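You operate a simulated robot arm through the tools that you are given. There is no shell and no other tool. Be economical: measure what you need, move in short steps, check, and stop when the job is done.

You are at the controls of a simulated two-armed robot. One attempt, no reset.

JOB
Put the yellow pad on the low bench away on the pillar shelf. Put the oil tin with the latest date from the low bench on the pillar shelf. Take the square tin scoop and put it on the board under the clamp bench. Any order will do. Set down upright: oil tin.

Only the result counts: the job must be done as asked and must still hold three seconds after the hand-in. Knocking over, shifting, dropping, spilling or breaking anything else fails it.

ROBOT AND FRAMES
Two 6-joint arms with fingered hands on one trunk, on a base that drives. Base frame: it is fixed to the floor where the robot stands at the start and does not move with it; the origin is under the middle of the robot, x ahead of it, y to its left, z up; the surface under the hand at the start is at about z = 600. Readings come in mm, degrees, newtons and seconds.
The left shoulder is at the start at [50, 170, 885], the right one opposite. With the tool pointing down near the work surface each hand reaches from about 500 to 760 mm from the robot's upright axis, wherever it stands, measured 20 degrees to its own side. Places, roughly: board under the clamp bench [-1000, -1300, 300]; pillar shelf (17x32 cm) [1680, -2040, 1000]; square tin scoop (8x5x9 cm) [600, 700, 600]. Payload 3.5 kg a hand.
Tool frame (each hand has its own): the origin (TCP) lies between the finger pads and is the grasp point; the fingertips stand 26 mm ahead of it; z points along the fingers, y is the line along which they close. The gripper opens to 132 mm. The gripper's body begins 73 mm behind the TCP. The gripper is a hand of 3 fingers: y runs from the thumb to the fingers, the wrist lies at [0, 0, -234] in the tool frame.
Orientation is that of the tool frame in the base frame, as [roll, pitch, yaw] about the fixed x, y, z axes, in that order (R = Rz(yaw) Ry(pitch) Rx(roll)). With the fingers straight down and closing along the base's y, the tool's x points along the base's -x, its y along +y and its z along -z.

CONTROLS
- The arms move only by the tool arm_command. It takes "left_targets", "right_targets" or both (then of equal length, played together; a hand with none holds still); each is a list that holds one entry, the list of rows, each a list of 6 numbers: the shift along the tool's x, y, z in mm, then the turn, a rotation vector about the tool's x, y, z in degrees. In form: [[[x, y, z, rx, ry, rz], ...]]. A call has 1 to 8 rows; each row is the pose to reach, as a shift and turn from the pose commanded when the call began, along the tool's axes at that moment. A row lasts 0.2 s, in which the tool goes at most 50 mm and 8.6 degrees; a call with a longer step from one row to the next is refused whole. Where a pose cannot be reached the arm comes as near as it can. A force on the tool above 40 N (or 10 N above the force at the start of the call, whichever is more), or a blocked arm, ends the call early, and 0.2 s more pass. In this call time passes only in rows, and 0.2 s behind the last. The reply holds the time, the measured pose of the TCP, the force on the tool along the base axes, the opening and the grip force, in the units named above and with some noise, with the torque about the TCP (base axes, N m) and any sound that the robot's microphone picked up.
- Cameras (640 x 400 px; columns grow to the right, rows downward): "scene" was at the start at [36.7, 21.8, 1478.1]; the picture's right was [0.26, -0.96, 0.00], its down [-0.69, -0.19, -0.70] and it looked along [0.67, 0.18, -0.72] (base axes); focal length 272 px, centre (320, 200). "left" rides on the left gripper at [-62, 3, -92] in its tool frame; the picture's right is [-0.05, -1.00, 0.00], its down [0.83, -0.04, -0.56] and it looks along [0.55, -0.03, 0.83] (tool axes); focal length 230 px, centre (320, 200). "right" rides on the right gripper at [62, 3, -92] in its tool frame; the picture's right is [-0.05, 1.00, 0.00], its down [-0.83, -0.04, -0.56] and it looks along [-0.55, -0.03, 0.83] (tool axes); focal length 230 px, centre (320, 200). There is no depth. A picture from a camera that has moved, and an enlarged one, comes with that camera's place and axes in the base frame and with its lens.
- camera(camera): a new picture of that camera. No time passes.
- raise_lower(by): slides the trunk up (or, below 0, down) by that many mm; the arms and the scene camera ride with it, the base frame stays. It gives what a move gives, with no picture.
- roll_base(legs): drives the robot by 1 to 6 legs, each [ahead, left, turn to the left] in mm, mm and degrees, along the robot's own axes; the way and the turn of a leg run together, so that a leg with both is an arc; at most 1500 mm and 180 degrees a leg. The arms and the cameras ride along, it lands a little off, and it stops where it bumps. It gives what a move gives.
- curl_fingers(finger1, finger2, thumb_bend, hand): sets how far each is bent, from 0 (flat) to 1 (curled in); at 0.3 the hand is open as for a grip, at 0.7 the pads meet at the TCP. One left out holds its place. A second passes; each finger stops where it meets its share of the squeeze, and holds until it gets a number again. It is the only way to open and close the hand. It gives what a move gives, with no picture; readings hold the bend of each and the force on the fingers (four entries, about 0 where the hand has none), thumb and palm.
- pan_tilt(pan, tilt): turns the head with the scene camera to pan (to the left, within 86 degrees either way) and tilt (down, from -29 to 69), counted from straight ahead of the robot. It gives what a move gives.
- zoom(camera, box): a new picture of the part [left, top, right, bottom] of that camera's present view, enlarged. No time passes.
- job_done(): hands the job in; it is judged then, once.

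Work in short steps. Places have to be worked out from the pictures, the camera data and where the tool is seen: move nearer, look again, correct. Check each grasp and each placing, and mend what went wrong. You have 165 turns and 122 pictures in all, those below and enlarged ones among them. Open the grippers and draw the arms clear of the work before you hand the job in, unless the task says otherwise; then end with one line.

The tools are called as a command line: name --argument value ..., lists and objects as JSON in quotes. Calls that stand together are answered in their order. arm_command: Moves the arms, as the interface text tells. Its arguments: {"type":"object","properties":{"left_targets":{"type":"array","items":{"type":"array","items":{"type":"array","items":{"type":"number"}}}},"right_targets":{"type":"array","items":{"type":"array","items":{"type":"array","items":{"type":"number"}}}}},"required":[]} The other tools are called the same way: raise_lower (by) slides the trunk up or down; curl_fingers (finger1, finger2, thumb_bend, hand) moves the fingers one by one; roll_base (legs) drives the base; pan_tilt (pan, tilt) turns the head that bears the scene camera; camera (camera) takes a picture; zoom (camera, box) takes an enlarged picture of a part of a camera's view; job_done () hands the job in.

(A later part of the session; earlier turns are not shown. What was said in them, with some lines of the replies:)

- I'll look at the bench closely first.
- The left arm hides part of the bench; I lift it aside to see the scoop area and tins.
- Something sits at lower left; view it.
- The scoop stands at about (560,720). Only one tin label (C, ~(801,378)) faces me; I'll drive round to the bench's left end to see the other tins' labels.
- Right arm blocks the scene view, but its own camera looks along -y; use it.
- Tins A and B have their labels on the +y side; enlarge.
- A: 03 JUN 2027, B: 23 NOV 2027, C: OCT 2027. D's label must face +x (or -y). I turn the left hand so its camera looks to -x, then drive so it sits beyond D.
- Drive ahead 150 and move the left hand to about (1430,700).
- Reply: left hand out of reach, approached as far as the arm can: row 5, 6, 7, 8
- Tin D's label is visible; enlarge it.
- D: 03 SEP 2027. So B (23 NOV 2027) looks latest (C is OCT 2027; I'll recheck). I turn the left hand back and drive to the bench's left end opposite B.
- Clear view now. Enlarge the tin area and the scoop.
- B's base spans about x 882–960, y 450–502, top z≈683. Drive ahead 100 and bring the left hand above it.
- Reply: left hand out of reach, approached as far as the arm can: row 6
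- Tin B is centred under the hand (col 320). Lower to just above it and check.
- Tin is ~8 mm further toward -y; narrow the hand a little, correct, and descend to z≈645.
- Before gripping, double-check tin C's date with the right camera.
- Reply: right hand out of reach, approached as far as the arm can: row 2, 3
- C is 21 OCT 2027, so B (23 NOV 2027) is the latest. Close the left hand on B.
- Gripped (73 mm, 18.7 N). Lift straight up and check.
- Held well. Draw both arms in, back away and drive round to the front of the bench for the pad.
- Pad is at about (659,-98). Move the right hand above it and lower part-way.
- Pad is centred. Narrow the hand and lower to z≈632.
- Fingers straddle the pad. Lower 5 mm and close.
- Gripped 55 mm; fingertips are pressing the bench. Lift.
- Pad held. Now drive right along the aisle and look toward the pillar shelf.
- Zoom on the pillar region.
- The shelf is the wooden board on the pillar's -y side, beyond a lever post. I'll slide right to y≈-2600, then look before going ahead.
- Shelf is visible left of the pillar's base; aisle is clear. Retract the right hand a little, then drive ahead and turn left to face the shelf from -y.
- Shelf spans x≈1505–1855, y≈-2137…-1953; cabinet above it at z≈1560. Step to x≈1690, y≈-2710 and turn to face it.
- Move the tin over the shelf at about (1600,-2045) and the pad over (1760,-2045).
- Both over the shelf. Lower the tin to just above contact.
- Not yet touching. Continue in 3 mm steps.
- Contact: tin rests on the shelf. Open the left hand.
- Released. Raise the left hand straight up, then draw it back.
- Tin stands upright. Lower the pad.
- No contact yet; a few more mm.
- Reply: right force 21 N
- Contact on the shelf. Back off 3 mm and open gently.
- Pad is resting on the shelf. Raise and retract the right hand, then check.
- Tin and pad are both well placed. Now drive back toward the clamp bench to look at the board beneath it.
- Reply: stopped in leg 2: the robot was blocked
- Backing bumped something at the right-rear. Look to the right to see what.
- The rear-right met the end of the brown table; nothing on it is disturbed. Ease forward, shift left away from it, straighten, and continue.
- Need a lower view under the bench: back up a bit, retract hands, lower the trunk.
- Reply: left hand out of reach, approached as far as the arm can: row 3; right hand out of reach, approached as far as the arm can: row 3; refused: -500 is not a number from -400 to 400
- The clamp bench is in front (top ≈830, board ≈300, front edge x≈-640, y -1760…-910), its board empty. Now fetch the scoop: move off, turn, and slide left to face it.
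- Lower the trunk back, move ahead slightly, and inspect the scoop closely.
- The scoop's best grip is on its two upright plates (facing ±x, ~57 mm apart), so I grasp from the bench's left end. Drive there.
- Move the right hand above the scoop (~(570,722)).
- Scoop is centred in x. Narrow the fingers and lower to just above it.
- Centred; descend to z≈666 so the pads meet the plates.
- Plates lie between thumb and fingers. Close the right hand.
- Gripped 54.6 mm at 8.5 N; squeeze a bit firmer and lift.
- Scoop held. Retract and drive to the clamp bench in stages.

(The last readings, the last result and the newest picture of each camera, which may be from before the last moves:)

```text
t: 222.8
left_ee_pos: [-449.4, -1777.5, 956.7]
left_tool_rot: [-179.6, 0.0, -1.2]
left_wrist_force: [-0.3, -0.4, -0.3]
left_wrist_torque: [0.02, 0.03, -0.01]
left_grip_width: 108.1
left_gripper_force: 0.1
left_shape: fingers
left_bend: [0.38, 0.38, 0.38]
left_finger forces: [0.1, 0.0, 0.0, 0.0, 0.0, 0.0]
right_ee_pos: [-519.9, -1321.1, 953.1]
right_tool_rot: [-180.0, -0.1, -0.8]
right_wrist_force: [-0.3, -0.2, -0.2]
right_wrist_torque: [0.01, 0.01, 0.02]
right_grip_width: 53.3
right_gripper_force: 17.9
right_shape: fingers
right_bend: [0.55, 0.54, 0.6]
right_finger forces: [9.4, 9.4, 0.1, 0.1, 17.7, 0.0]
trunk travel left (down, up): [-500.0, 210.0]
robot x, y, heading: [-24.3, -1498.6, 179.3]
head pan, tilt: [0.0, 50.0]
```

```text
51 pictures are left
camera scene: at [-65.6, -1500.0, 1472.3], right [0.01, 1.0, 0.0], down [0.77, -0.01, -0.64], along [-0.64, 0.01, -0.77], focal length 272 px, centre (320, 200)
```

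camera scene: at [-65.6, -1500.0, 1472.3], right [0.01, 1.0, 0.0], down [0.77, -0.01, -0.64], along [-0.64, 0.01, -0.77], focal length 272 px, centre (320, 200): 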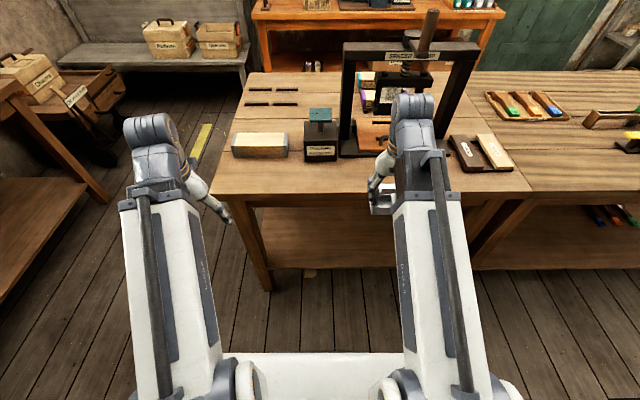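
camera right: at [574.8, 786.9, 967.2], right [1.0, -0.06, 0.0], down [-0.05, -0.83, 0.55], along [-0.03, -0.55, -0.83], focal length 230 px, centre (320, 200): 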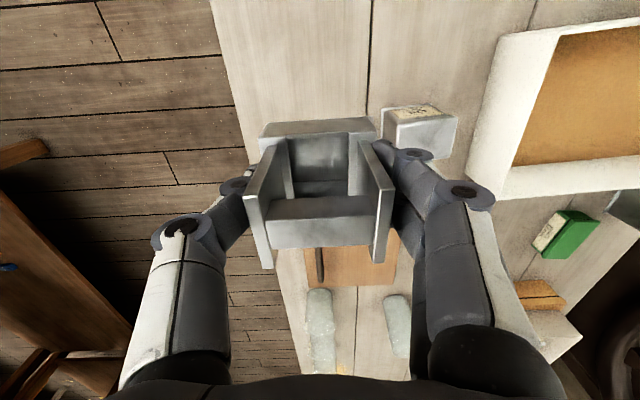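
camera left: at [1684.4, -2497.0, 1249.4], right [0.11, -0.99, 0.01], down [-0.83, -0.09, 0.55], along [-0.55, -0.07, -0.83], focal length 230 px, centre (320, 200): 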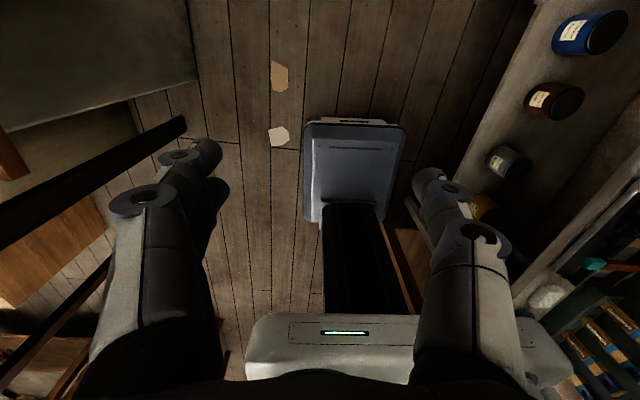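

The clamp bench spans y≈-1840…-840 with its board's front edge at x≈-630. Lower the trunk in front of it.

raise_lower --by -400

raise_lower --by -80

pan_tilt --pan -15 --tilt 40

camera --camera "scene"

camera --camera "right"

```text
t: 226.7
left_ee_pos: [-450.4, -1777.3, 556.5]
left_tool_rot: [-179.7, -0.1, -1.2]
left_wrist_force: [0.0, -0.1, 0.5]
left_wrist_torque: [0.02, 0.01, 0.01]
left_grip_width: 107.7
left_gripper_force: 0.0
left_shape: fingers
left_bend: [0.38, 0.38, 0.38]
left_finger forces: [0.0, 0.0, 0.0, 0.0, 0.1, 0.1]
right_ee_pos: [-520.2, -1321.4, 553.0]
right_tool_rot: [180.0, -0.1, -0.9]
right_wrist_force: [0.1, -0.2, -0.3]
right_wrist_torque: [0.01, 0.0, 0.01]
right_grip_width: 53.2
right_gripper_force: 18.0
right_shape: fingers
right_bend: [0.55, 0.54, 0.6]
right_finger forces: [9.3, 9.3, 0.1, 0.0, 17.7, 0.0]
trunk travel left (down, up): [-100.0, 610.0]
robot x, y, heading: [-27.3, -1503.9, 179.4]
head pan, tilt: [0.0, 50.0]
```

```text
t: 227.8
left_ee_pos: [-449.1, -1778.3, 477.3]
left_tool_rot: [-179.6, 0.0, -1.2]
left_wrist_force: [0.3, 1.2, 0.3]
left_wrist_torque: [-0.02, -0.03, 0.01]
left_grip_width: 108.0
left_gripper_force: 0.0
left_shape: fingers
left_bend: [0.38, 0.38, 0.38]
left_finger forces: [0.1, 0.1, 0.0, 0.1, 0.0, 0.1]
right_ee_pos: [-518.5, -1322.1, 473.7]
right_tool_rot: [-180.0, -0.1, -0.8]
right_wrist_force: [-1.2, 0.5, -1.0]
right_wrist_torque: [0.02, 0.02, -0.01]
right_grip_width: 53.4
right_gripper_force: 17.9
right_shape: fingers
right_bend: [0.55, 0.54, 0.6]
right_finger forces: [9.4, 9.2, 0.0, 0.0, 17.9, 0.1]
trunk travel left (down, up): [-20.0, 690.0]
robot x, y, heading: [-27.3, -1503.7, 179.1]
head pan, tilt: [0.0, 50.0]
```

```text
t: 228.6
left_ee_pos: [-450.2, -1777.7, 475.6]
left_tool_rot: [-179.6, 0.0, -1.2]
left_wrist_force: [-0.5, -0.3, -0.1]
left_wrist_torque: [0.01, 0.01, 0.03]
left_grip_width: 107.9
left_gripper_force: 0.1
left_shape: fingers
left_bend: [0.38, 0.38, 0.38]
left_finger forces: [0.1, 0.0, 0.1, 0.1, 0.0, 0.1]
right_ee_pos: [-519.8, -1321.8, 474.5]
right_tool_rot: [-180.0, 0.0, -0.7]
right_wrist_force: [-0.7, 0.4, -1.3]
right_wrist_torque: [0.01, 0.02, 0.01]
right_grip_width: 53.3
right_gripper_force: 18.5
right_shape: fingers
right_bend: [0.55, 0.54, 0.6]
right_finger forces: [9.3, 9.2, 0.0, 0.0, 17.9, 0.0]
trunk travel left (down, up): [-20.0, 690.0]
robot x, y, heading: [-26.5, -1503.3, 179.2]
head pan, tilt: [-15.0, 40.0]
```

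```text
50 pictures are left
camera scene: at [-70.4, -1478.0, 1006.5], right [0.27, 0.96, 0.0], down [0.62, -0.17, -0.77], along [-0.74, 0.21, -0.64], focal length 272 px, centre (320, 200)
```

scene: 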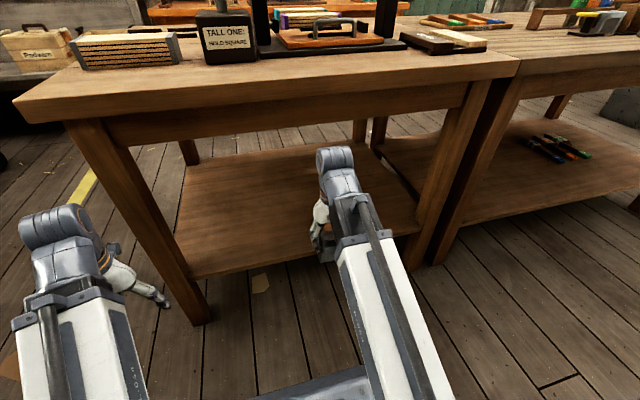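

```text
49 pictures are left
camera right: at [-458.5, -1324.8, 567.3], right [-0.07, -1.0, 0.0], down [-0.83, 0.05, 0.55], along [-0.55, 0.04, -0.83], focal length 230 px, centre (320, 200)
```

right: 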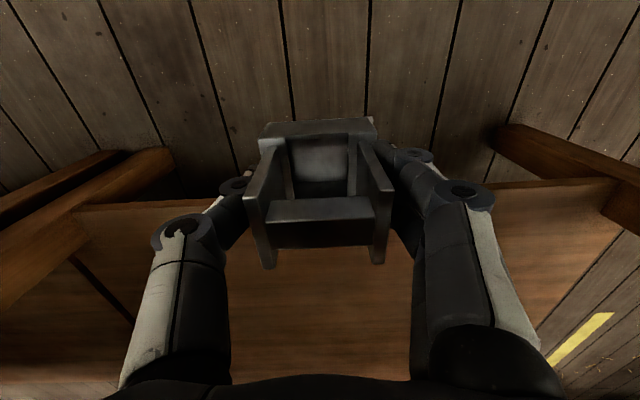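

Gap is z≈300–778 and the board is empty. Lower the hand to z≈400 in front, then insert 120 mm.

arm_command --right_targets '[[[0, 0, 35, 0, 0, 0], [0, 0, 72, 0, 0, 0], [-30, 0, 72, 0, 0, 0], [-60, 0, 72, 0, 0, 0], [-90, 0, 72, 0, 0, 0], [-120, 0, 72, 0, 0, 0]]]'

camera --camera "scene"

camera --camera "right"

```text
t: 230.0
left_ee_pos: [-449.8, -1777.8, 476.4]
left_tool_rot: [-179.5, 0.0, -1.2]
left_wrist_force: [0.3, 0.0, 0.2]
left_wrist_torque: [-0.01, 0.01, -0.01]
left_grip_width: 107.8
left_gripper_force: 0.1
left_shape: fingers
left_bend: [0.38, 0.38, 0.38]
left_finger forces: [0.0, 0.1, 0.0, 0.0, 0.0, 0.0]
right_ee_pos: [-639.7, -1320.2, 399.5]
right_tool_rot: [180.0, -0.1, -0.8]
right_wrist_force: [0.3, -0.4, -0.3]
right_wrist_torque: [0.03, 0.02, -0.02]
right_grip_width: 53.0
right_gripper_force: 18.1
right_shape: fingers
right_bend: [0.55, 0.55, 0.6]
right_finger forces: [9.2, 9.4, 0.0, 0.1, 17.8, 0.0]
trunk travel left (down, up): [-20.0, 690.0]
robot x, y, heading: [-28.0, -1503.1, 179.6]
head pan, tilt: [-15.0, 40.0]
```

```text
48 pictures are left
camera scene: at [-70.3, -1478.0, 1006.5], right [0.27, 0.96, 0.0], down [0.62, -0.17, -0.77], along [-0.74, 0.21, -0.64], focal length 272 px, centre (320, 200)
```

scene: 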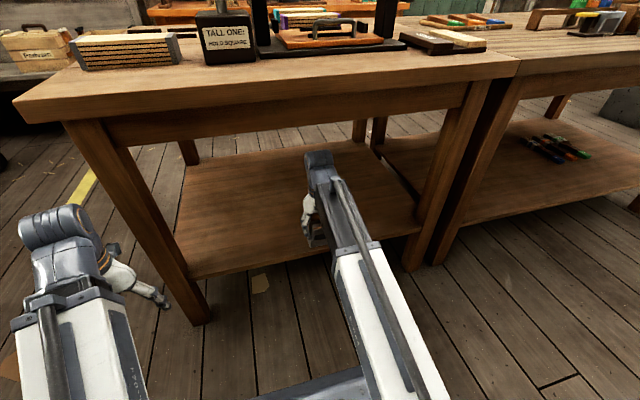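

```text
47 pictures are left
camera right: at [-578.2, -1324.3, 492.6], right [-0.07, -1.0, 0.0], down [-0.83, 0.06, 0.55], along [-0.55, 0.04, -0.83], focal length 230 px, centre (320, 200)
```

right: 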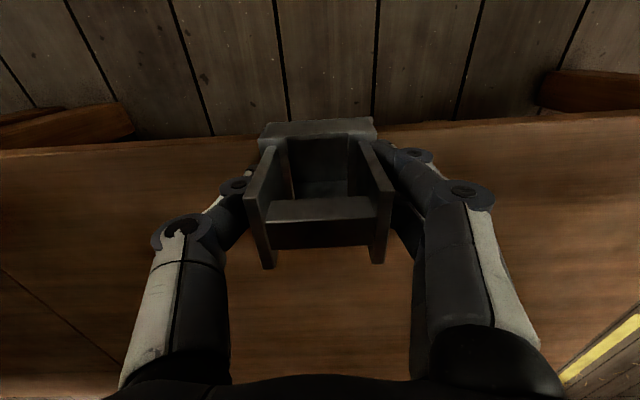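

Good clearance. Drive ahead 80 and extend 60 more.

roll_base --legs '[[80, 0, 0]]'

arm_command --right_targets '[[[-30, 0, 0, 0, 0, 0], [-60, 0, 0, 0, 0, 0]]]'

camera --camera "right"

camera --camera "scene"

```text
t: 231.1
left_ee_pos: [-530.0, -1776.7, 477.0]
left_tool_rot: [-179.6, 0.0, -1.2]
left_wrist_force: [-0.9, -1.2, 0.7]
left_wrist_torque: [0.01, -0.03, 0.0]
left_grip_width: 108.1
left_gripper_force: 0.0
left_shape: fingers
left_bend: [0.38, 0.38, 0.38]
left_finger forces: [0.0, 0.0, 0.1, 0.0, 0.0, 0.1]
right_ee_pos: [-720.2, -1318.9, 399.3]
right_tool_rot: [-179.9, -0.1, -0.8]
right_wrist_force: [0.4, -0.3, -0.6]
right_wrist_torque: [-0.02, 0.03, -0.03]
right_grip_width: 53.2
right_gripper_force: 18.0
right_shape: fingers
right_bend: [0.55, 0.55, 0.6]
right_finger forces: [9.3, 9.4, 0.0, 0.0, 17.9, 0.0]
trunk travel left (down, up): [-20.0, 690.0]
robot x, y, heading: [-108.3, -1501.9, 179.1]
head pan, tilt: [-15.0, 40.0]
```

```text
t: 231.7
left_ee_pos: [-530.4, -1776.1, 476.4]
left_tool_rot: [-179.7, 0.0, -1.2]
left_wrist_force: [-0.3, 0.8, 0.0]
left_wrist_torque: [0.0, 0.0, -0.01]
left_grip_width: 108.0
left_gripper_force: 0.3
left_shape: fingers
left_bend: [0.38, 0.38, 0.38]
left_finger forces: [0.0, 0.0, 0.0, 0.0, 0.0, 0.1]
right_ee_pos: [-781.0, -1319.1, 399.8]
right_tool_rot: [179.9, -0.1, -0.8]
right_wrist_force: [0.7, 0.4, -0.3]
right_wrist_torque: [0.03, 0.02, 0.0]
right_grip_width: 52.9
right_gripper_force: 17.6
right_shape: fingers
right_bend: [0.55, 0.55, 0.6]
right_finger forces: [9.3, 9.3, 0.0, 0.1, 17.8, 0.0]
trunk travel left (down, up): [-20.0, 690.0]
robot x, y, heading: [-108.4, -1500.4, 179.3]
head pan, tilt: [-15.0, 40.0]
```

```text
46 pictures are left
camera right: at [-719.1, -1321.4, 493.2], right [-0.07, -1.0, 0.0], down [-0.83, 0.05, 0.55], along [-0.55, 0.04, -0.83], focal length 230 px, centre (320, 200)
```

right: 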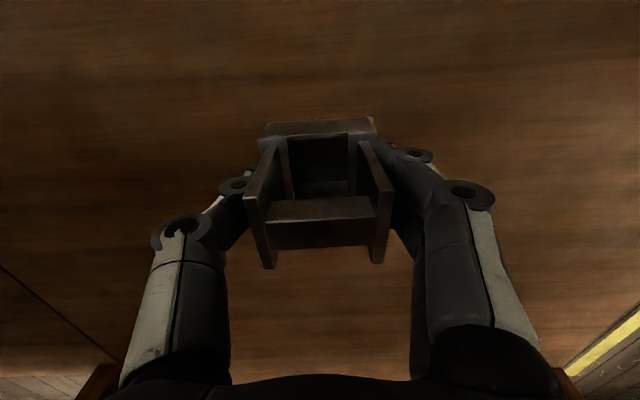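

```text
45 pictures are left
camera scene: at [-151.2, -1477.0, 1006.5], right [0.27, 0.96, 0.0], down [0.62, -0.17, -0.77], along [-0.74, 0.21, -0.64], focal length 272 px, centre (320, 200)
```

scene: 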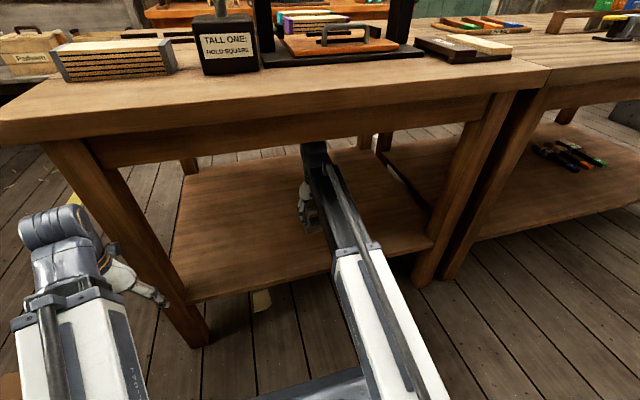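

Under the bench, clear. Lower gently toward the board.

arm_command --right_targets '[[[0, 0, 12, 0, 0, 0], [0, 0, 22, 0, 0, 0], [0, 0, 29, 0, 0, 0]]]'

arm_command --right_targets '[[[0, 0, 2, 0, 0, 0], [0, 0, 4, 0, 0, 0]]]'

```text
t: 232.5
left_ee_pos: [-529.6, -1776.7, 476.2]
left_tool_rot: [-179.6, 0.0, -1.3]
left_wrist_force: [-0.1, -0.7, -0.2]
left_wrist_torque: [-0.01, 0.02, 0.04]
left_grip_width: 107.9
left_gripper_force: 0.1
left_shape: fingers
left_bend: [0.38, 0.38, 0.38]
left_finger forces: [0.0, 0.1, 0.0, 0.1, 0.0, 0.0]
right_ee_pos: [-780.0, -1318.8, 369.0]
right_tool_rot: [-179.9, -0.1, -0.8]
right_wrist_force: [0.8, 1.1, -0.8]
right_wrist_torque: [-0.01, -0.01, -0.01]
right_grip_width: 53.0
right_gripper_force: 18.4
right_shape: fingers
right_bend: [0.55, 0.55, 0.6]
right_finger forces: [9.4, 9.3, 0.0, 0.0, 17.8, 0.0]
trunk travel left (down, up): [-20.0, 690.0]
robot x, y, heading: [-108.0, -1504.3, 179.1]
head pan, tilt: [-15.0, 40.0]
```

```text
t: 233.1
left_ee_pos: [-530.6, -1777.3, 476.3]
left_tool_rot: [-179.7, 0.0, -1.2]
left_wrist_force: [-0.1, 0.1, -1.2]
left_wrist_torque: [-0.01, 0.02, -0.02]
left_grip_width: 107.7
left_gripper_force: 0.2
left_shape: fingers
left_bend: [0.38, 0.38, 0.38]
left_finger forces: [0.0, 0.0, 0.0, 0.1, 0.0, 0.0]
right_ee_pos: [-778.7, -1319.7, 366.7]
right_tool_rot: [180.0, -0.1, -0.8]
right_wrist_force: [0.6, -0.2, -0.5]
right_wrist_torque: [0.04, 0.01, 0.0]
right_grip_width: 53.2
right_gripper_force: 18.2
right_shape: fingers
right_bend: [0.55, 0.55, 0.6]
right_finger forces: [9.3, 9.5, 0.1, 0.0, 17.8, 0.0]
trunk travel left (down, up): [-20.0, 690.0]
robot x, y, heading: [-105.8, -1500.4, 179.2]
head pan, tilt: [-15.0, 40.0]
```

arm_command --right_targets '[[[0, 0, 2, 0, 0, 0], [0, 0, 3.5, 0, 0, 0]]]'

```text
t: 233.7
left_ee_pos: [-530.8, -1777.9, 476.3]
left_tool_rot: [-179.5, -0.1, -1.2]
left_wrist_force: [0.3, -1.0, -0.3]
left_wrist_torque: [-0.02, -0.03, 0.0]
left_grip_width: 108.0
left_gripper_force: 0.0
left_shape: fingers
left_bend: [0.38, 0.38, 0.38]
left_finger forces: [0.1, 0.1, 0.0, 0.0, 0.0, 0.1]
right_ee_pos: [-779.7, -1320.0, 362.4]
right_tool_rot: [-180.0, -0.1, -0.8]
right_wrist_force: [-1.0, -0.7, -1.0]
right_wrist_torque: [0.02, 0.04, -0.03]
right_grip_width: 53.2
right_gripper_force: 18.4
right_shape: fingers
right_bend: [0.55, 0.55, 0.6]
right_finger forces: [9.4, 9.4, 0.1, 0.0, 17.8, 0.0]
trunk travel left (down, up): [-20.0, 690.0]
robot x, y, heading: [-111.4, -1499.4, 179.3]
head pan, tilt: [-15.0, 40.0]
```

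No contact yet; continue a few mm.

arm_command --right_targets '[[[0, 0, 2, 0, 0, 0], [0, 0, 4, 0, 0, 0]]]'

camera --camera "right"

```text
t: 234.3
left_ee_pos: [-530.6, -1776.3, 476.4]
left_tool_rot: [-179.6, 0.0, -1.2]
left_wrist_force: [0.7, 0.0, -0.5]
left_wrist_torque: [0.0, -0.02, 0.0]
left_grip_width: 107.8
left_gripper_force: 0.0
left_shape: fingers
left_bend: [0.38, 0.38, 0.38]
left_finger forces: [0.0, 0.1, 0.0, 0.0, 0.0, 0.0]
right_ee_pos: [-778.9, -1319.2, 358.1]
right_tool_rot: [180.0, -0.2, -0.8]
right_wrist_force: [-0.6, -0.2, -1.0]
right_wrist_torque: [-0.05, -0.01, 0.0]
right_grip_width: 53.1
right_gripper_force: 18.2
right_shape: fingers
right_bend: [0.55, 0.55, 0.6]
right_finger forces: [9.3, 9.5, 0.0, 0.0, 17.8, 0.0]
trunk travel left (down, up): [-20.0, 690.0]
robot x, y, heading: [-105.7, -1498.1, 179.5]
head pan, tilt: [-15.0, 40.0]
```

```text
44 pictures are left
camera right: at [-718.5, -1322.7, 452.1], right [-0.07, -1.0, 0.0], down [-0.83, 0.05, 0.55], along [-0.55, 0.04, -0.83], focal length 230 px, centre (320, 200)
```

right: 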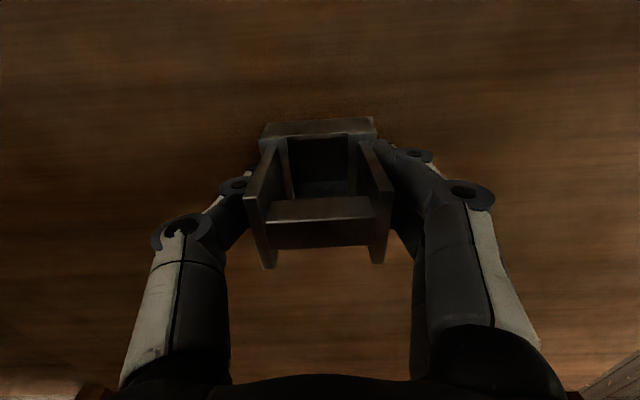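

Board is slightly lower than 300; keep lowering in 2 mm steps.

arm_command --right_targets '[[[0, 0, 2, 0, 0, 0], [0, 0, 4, 0, 0, 0], [0, 0, 6, 0, 0, 0]]]'

```text
t: 235.1
left_ee_pos: [-530.7, -1777.6, 475.6]
left_tool_rot: [-179.5, 0.1, -1.2]
left_wrist_force: [0.0, 0.4, 0.0]
left_wrist_torque: [0.03, 0.01, -0.01]
left_grip_width: 107.7
left_gripper_force: 0.0
left_shape: fingers
left_bend: [0.38, 0.38, 0.38]
left_finger forces: [0.0, 0.0, 0.0, 0.0, 0.1, 0.1]
right_ee_pos: [-779.2, -1319.7, 352.2]
right_tool_rot: [-180.0, -0.1, -0.8]
right_wrist_force: [-1.1, 0.1, -1.0]
right_wrist_torque: [-0.03, 0.0, 0.01]
right_grip_width: 53.2
right_gripper_force: 18.1
right_shape: fingers
right_bend: [0.55, 0.55, 0.6]
right_finger forces: [9.4, 9.5, 0.1, 0.1, 17.8, 0.1]
trunk travel left (down, up): [-20.0, 690.0]
robot x, y, heading: [-109.2, -1500.8, 179.1]
head pan, tilt: [-15.0, 40.0]
```

arm_command --right_targets '[[[0, 0, 2, 0, 0, 0], [0, 0, 4, 0, 0, 0], [0, 0, 6, 0, 0, 0]]]'

zoom --camera "scene" --box '[260, 130, 360, 240]'

```text
t: 235.9
left_ee_pos: [-530.0, -1776.7, 475.2]
left_tool_rot: [-179.6, 0.1, -1.2]
left_wrist_force: [-0.4, 0.8, 0.5]
left_wrist_torque: [-0.02, 0.0, 0.04]
left_grip_width: 108.2
left_gripper_force: 0.1
left_shape: fingers
left_bend: [0.38, 0.38, 0.38]
left_finger forces: [0.1, 0.1, 0.0, 0.0, 0.1, 0.1]
right_ee_pos: [-780.6, -1319.7, 347.0]
right_tool_rot: [-179.9, -0.2, -0.8]
right_wrist_force: [0.1, -0.1, -1.2]
right_wrist_torque: [-0.02, -0.01, -0.04]
right_grip_width: 53.0
right_gripper_force: 18.5
right_shape: fingers
right_bend: [0.55, 0.55, 0.6]
right_finger forces: [9.3, 9.4, 0.2, 0.0, 17.8, 0.1]
trunk travel left (down, up): [-20.0, 690.0]
robot x, y, heading: [-110.4, -1497.8, 179.3]
head pan, tilt: [-15.0, 40.0]
```

```text
3.64 times, centred on (310, 185) of scene
camera zoom: at [-151.2, -1477.0, 1006.5], right [0.27, 0.96, 0.0], down [0.62, -0.17, -0.77], along [-0.74, 0.21, -0.64], focal length 987 px, centre (356, 254)
```

zoom: 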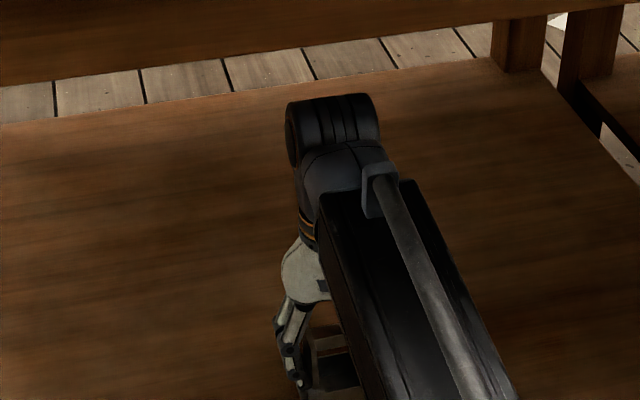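

Still free; continue.

arm_command --right_targets '[[[0, 0, 2, 0, 0, 0], [0, 0, 4, 0, 0, 0], [0, 0, 6, 0, 0, 0], [0, 0, 8, 0, 0, 0]]]'

```text
t: 236.9
left_ee_pos: [-529.6, -1776.7, 477.3]
left_tool_rot: [-179.6, 0.0, -1.2]
left_wrist_force: [0.1, -0.2, -0.2]
left_wrist_torque: [-0.01, 0.01, -0.01]
left_grip_width: 107.8
left_gripper_force: 0.1
left_shape: fingers
left_bend: [0.38, 0.38, 0.38]
left_finger forces: [0.0, 0.0, 0.1, 0.0, 0.0, 0.0]
right_ee_pos: [-780.3, -1320.2, 342.1]
right_tool_rot: [-179.9, 0.3, -0.8]
right_wrist_force: [2.8, -2.5, 32.6]
right_wrist_torque: [-0.81, -0.07, 0.08]
right_grip_width: 53.2
right_gripper_force: 29.9
right_shape: fingers
right_bend: [0.57, 0.57, 0.6]
right_finger forces: [20.8, 20.2, 0.1, 0.0, 19.6, 0.1]
trunk travel left (down, up): [-20.0, 690.0]
robot x, y, heading: [-107.3, -1504.2, 179.4]
head pan, tilt: [-15.0, 40.0]
```

Contact at z≈343. Ease off 4 mm, then open.

arm_command --right_targets '[[[0, 0, -4, 0, 0, 0]]]'

```text
t: 237.3
left_ee_pos: [-530.1, -1776.4, 475.2]
left_tool_rot: [-179.6, 0.1, -1.3]
left_wrist_force: [0.1, 0.1, -0.1]
left_wrist_torque: [-0.04, 0.01, 0.02]
left_grip_width: 108.0
left_gripper_force: 0.0
left_shape: fingers
left_bend: [0.38, 0.38, 0.38]
left_finger forces: [0.0, 0.2, 0.0, 0.0, 0.0, 0.1]
right_ee_pos: [-779.7, -1320.3, 343.0]
right_tool_rot: [-179.9, 0.0, -0.8]
right_wrist_force: [-2.3, -2.5, 18.8]
right_wrist_torque: [-0.54, 0.04, 0.02]
right_grip_width: 53.1
right_gripper_force: 25.0
right_shape: fingers
right_bend: [0.57, 0.57, 0.6]
right_finger forces: [15.0, 16.5, 0.1, 0.1, 19.0, 0.0]
trunk travel left (down, up): [-20.0, 690.0]
robot x, y, heading: [-106.7, -1500.5, 179.3]
head pan, tilt: [-15.0, 40.0]
```

arm_command --right_targets '[[[0, 0, -3, 0, 0, 0]]]'

curl_fingers --hand "right" --finger1 0.4 --finger2 0.4 --thumb_bend 0.4

camera --camera "right"

```text
t: 237.7
left_ee_pos: [-530.5, -1776.8, 476.1]
left_tool_rot: [-179.6, -0.1, -1.1]
left_wrist_force: [-1.2, -0.6, -0.7]
left_wrist_torque: [0.04, -0.01, -0.02]
left_grip_width: 108.0
left_gripper_force: 0.3
left_shape: fingers
left_bend: [0.38, 0.38, 0.38]
left_finger forces: [0.0, 0.1, 0.0, 0.0, 0.0, 0.1]
right_ee_pos: [-779.0, -1318.6, 344.0]
right_tool_rot: [-179.9, -0.3, -0.8]
right_wrist_force: [0.4, -0.9, 0.8]
right_wrist_torque: [-0.11, 0.02, -0.01]
right_grip_width: 53.3
right_gripper_force: 18.8
right_shape: fingers
right_bend: [0.56, 0.57, 0.6]
right_finger forces: [10.0, 10.3, 0.0, 0.0, 17.7, 0.0]
trunk travel left (down, up): [-20.0, 690.0]
robot x, y, heading: [-109.5, -1500.7, 179.4]
head pan, tilt: [-15.0, 40.0]
```

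```text
t: 238.7
left_ee_pos: [-529.3, -1777.5, 476.1]
left_tool_rot: [-179.6, 0.0, -1.2]
left_wrist_force: [0.4, 0.0, -0.6]
left_wrist_torque: [0.02, -0.01, 0.03]
left_grip_width: 107.9
left_gripper_force: 0.0
left_shape: fingers
left_bend: [0.38, 0.38, 0.38]
left_finger forces: [0.0, 0.0, 0.1, 0.1, 0.0, 0.0]
right_ee_pos: [-779.1, -1319.3, 345.2]
right_tool_rot: [-179.9, 0.0, -0.8]
right_wrist_force: [0.1, 0.7, 0.0]
right_wrist_torque: [-0.03, 0.03, 0.01]
right_grip_width: 100.9
right_gripper_force: 0.1
right_shape: fingers
right_bend: [0.4, 0.4, 0.4]
right_finger forces: [0.0, 0.0, 0.0, 0.0, 0.0, 0.0]
trunk travel left (down, up): [-20.0, 690.0]
robot x, y, heading: [-106.4, -1501.4, 179.2]
head pan, tilt: [-15.0, 40.0]
```

```text
42 pictures are left
camera right: at [-717.7, -1322.5, 438.8], right [-0.07, -1.0, 0.0], down [-0.83, 0.05, 0.55], along [-0.55, 0.04, -0.83], focal length 230 px, centre (320, 200)
```

right: 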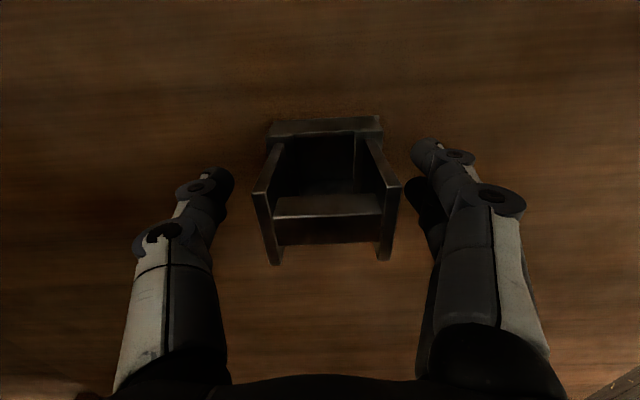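

Scoop rests upright and released. Raise 80 mm, withdraw.

arm_command --right_targets '[[[0, 0, -25, 0, 0, 0], [0, 0, -50, 0, 0, 0], [0, 0, -75, 0, 0, 0]]]'

camera --camera "right"

```text
t: 239.5
left_ee_pos: [-530.6, -1777.9, 476.9]
left_tool_rot: [-179.6, 0.1, -1.2]
left_wrist_force: [0.0, -0.1, 0.0]
left_wrist_torque: [0.02, 0.0, 0.01]
left_grip_width: 107.7
left_gripper_force: 0.0
left_shape: fingers
left_bend: [0.38, 0.38, 0.38]
left_finger forces: [0.0, 0.0, 0.0, 0.0, 0.1, 0.0]
right_ee_pos: [-780.2, -1319.7, 420.7]
right_tool_rot: [-180.0, -0.1, -0.8]
right_wrist_force: [-0.3, 0.0, 0.4]
right_wrist_torque: [-0.01, 0.02, -0.02]
right_grip_width: 100.6
right_gripper_force: 0.0
right_shape: fingers
right_bend: [0.4, 0.4, 0.4]
right_finger forces: [0.0, 0.1, 0.1, 0.1, 0.0, 0.0]
trunk travel left (down, up): [-20.0, 690.0]
robot x, y, heading: [-108.2, -1497.7, 179.6]
head pan, tilt: [-15.0, 40.0]
```

```text
41 pictures are left
camera right: at [-718.6, -1323.5, 514.2], right [-0.07, -1.0, 0.0], down [-0.83, 0.05, 0.55], along [-0.55, 0.04, -0.83], focal length 230 px, centre (320, 200)
```

right: 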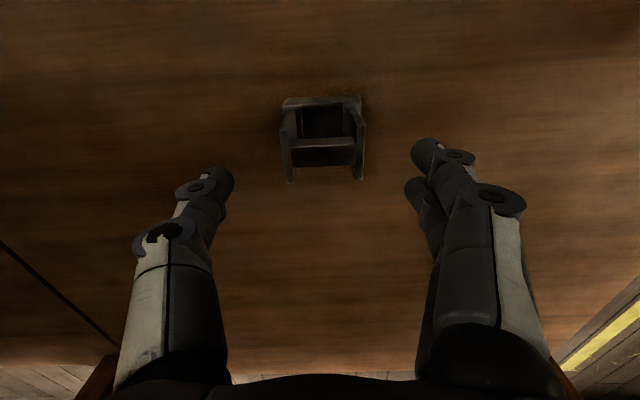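

Clear of the scoop. Pull the arm out horizontally, back up, and take a last look.

arm_command --right_targets '[[[40, 0, 0, 0, 0, 0], [80, 0, 0, 0, 0, 0], [120, 0, 0, 0, 0, 0], [160, 0, 0, 0, 0, 0]]]'

roll_base --legs '[[-130, 0, 0]]'

pan_tilt --pan -5 --tilt 35

camera --camera "scene"

```text
t: 240.5
left_ee_pos: [-530.4, -1777.4, 476.1]
left_tool_rot: [-179.7, 0.0, -1.3]
left_wrist_force: [0.1, 0.3, 0.6]
left_wrist_torque: [-0.01, 0.0, 0.02]
left_grip_width: 107.9
left_gripper_force: 0.1
left_shape: fingers
left_bend: [0.38, 0.38, 0.38]
left_finger forces: [0.0, 0.0, 0.0, 0.1, 0.0, 0.0]
right_ee_pos: [-619.4, -1321.7, 421.2]
right_tool_rot: [-180.0, 0.0, -0.8]
right_wrist_force: [0.4, -0.1, -0.4]
right_wrist_torque: [0.01, -0.04, -0.03]
right_grip_width: 101.0
right_gripper_force: 0.0
right_shape: fingers
right_bend: [0.4, 0.4, 0.4]
right_finger forces: [0.0, 0.1, 0.0, 0.0, 0.0, 0.0]
trunk travel left (down, up): [-20.0, 690.0]
robot x, y, heading: [-110.3, -1501.2, 179.2]
head pan, tilt: [-15.0, 40.0]
```

```text
t: 241.8
left_ee_pos: [-398.0, -1779.0, 476.5]
left_tool_rot: [-179.6, 0.1, -1.0]
left_wrist_force: [-0.3, 0.6, -0.1]
left_wrist_torque: [0.02, -0.05, -0.01]
left_grip_width: 108.0
left_gripper_force: 0.0
left_shape: fingers
left_bend: [0.38, 0.38, 0.38]
left_finger forces: [0.0, 0.1, 0.0, 0.0, 0.0, 0.0]
right_ee_pos: [-485.5, -1323.7, 421.2]
right_tool_rot: [179.9, -0.1, -0.8]
right_wrist_force: [0.4, -0.3, 0.6]
right_wrist_torque: [-0.01, 0.02, -0.01]
right_grip_width: 101.1
right_gripper_force: 0.0
right_shape: fingers
right_bend: [0.4, 0.4, 0.4]
right_finger forces: [0.0, 0.0, 0.1, 0.0, 0.0, 0.1]
trunk travel left (down, up): [-20.0, 690.0]
robot x, y, heading: [24.5, -1503.5, 179.4]
head pan, tilt: [-15.0, 40.0]
```

```text
t: 242.5
left_ee_pos: [-397.4, -1779.3, 475.9]
left_tool_rot: [-179.6, 0.1, -1.2]
left_wrist_force: [-0.1, 1.6, 0.5]
left_wrist_torque: [0.03, 0.01, -0.01]
left_grip_width: 108.0
left_gripper_force: 0.0
left_shape: fingers
left_bend: [0.38, 0.38, 0.38]
left_finger forces: [0.1, 0.0, 0.0, 0.1, 0.1, 0.0]
right_ee_pos: [-486.9, -1324.7, 421.6]
right_tool_rot: [180.0, -0.1, -0.7]
right_wrist_force: [0.0, 0.6, 0.8]
right_wrist_torque: [-0.01, 0.03, 0.01]
right_grip_width: 100.9
right_gripper_force: 0.0
right_shape: fingers
right_bend: [0.4, 0.4, 0.4]
right_finger forces: [0.0, 0.1, 0.0, 0.0, 0.0, 0.0]
trunk travel left (down, up): [-20.0, 690.0]
robot x, y, heading: [24.9, -1505.4, 179.3]
head pan, tilt: [-5.0, 35.0]
```

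```text
40 pictures are left
camera scene: at [-24.2, -1492.8, 1014.0], right [0.1, 0.99, 0.0], down [0.57, -0.06, -0.82], along [-0.81, 0.08, -0.57], focal length 272 px, centre (320, 200)
```

scene: 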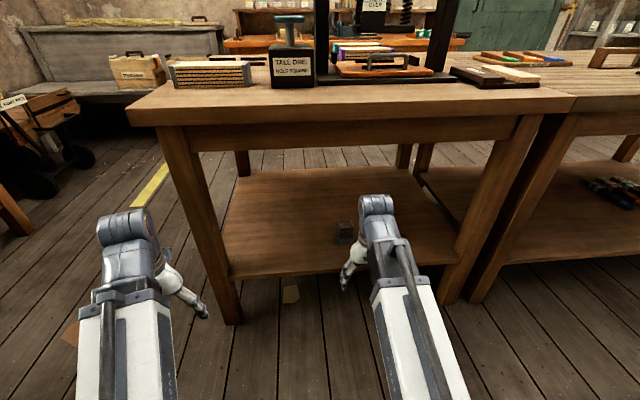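

The scoop stands on the board, and everything else looks undisturbed. Open both hands fully and hand in.

curl_fingers --hand "right" --finger1 0.3 --finger2 0.3 --thumb_bend 0.3

curl_fingers --hand "left" --finger1 0.3 --finger2 0.3 --thumb_bend 0.3

job_done

```text
t: 243.5
left_ee_pos: [-398.4, -1778.0, 476.6]
left_tool_rot: [-179.6, 0.0, -1.2]
left_wrist_force: [0.0, 0.5, 0.1]
left_wrist_torque: [0.01, -0.01, -0.01]
left_grip_width: 107.9
left_gripper_force: 0.2
left_shape: fingers
left_bend: [0.38, 0.38, 0.38]
left_finger forces: [0.0, 0.0, 0.1, 0.0, 0.0, 0.0]
right_ee_pos: [-487.3, -1324.9, 422.3]
right_tool_rot: [-180.0, 0.0, -0.8]
right_wrist_force: [-0.1, -0.2, 0.3]
right_wrist_torque: [-0.01, 0.02, -0.01]
right_grip_width: 134.0
right_gripper_force: 0.1
right_shape: fingers
right_bend: [0.3, 0.3, 0.3]
right_finger forces: [0.0, 0.0, 0.0, 0.0, 0.0, 0.1]
trunk travel left (down, up): [-20.0, 690.0]
robot x, y, heading: [25.7, -1503.1, 179.4]
head pan, tilt: [-5.0, 35.0]
```

```text
t: 244.5
left_ee_pos: [-397.6, -1779.2, 475.5]
left_tool_rot: [-179.6, 0.0, -1.1]
left_wrist_force: [0.2, 0.0, -0.2]
left_wrist_torque: [-0.04, -0.04, -0.01]
left_grip_width: 133.7
left_gripper_force: 0.0
left_shape: fingers
left_bend: [0.3, 0.3, 0.3]
left_finger forces: [0.0, 0.0, 0.0, 0.1, 0.1, 0.1]
right_ee_pos: [-487.4, -1325.6, 421.9]
right_tool_rot: [179.9, -0.1, -0.9]
right_wrist_force: [0.1, 0.0, 0.2]
right_wrist_torque: [0.01, 0.0, 0.0]
right_grip_width: 133.7
right_gripper_force: 0.0
right_shape: fingers
right_bend: [0.3, 0.3, 0.3]
right_finger forces: [0.0, 0.1, 0.0, 0.0, 0.0, 0.1]
trunk travel left (down, up): [-20.0, 690.0]
robot x, y, heading: [24.6, -1497.8, 179.2]
head pan, tilt: [-5.0, 35.0]
```

```text
The job is handed in.
```

Job handed in: the oil tin dated 23 NOV 2027 (the latest) stands upright on the pillar shelf with the yellow pad beside it, and the square tin scoop is on the board under the clamp bench; while reversing, the base bumped the brown table near the pillar once, and the camera views showed nothing moved.
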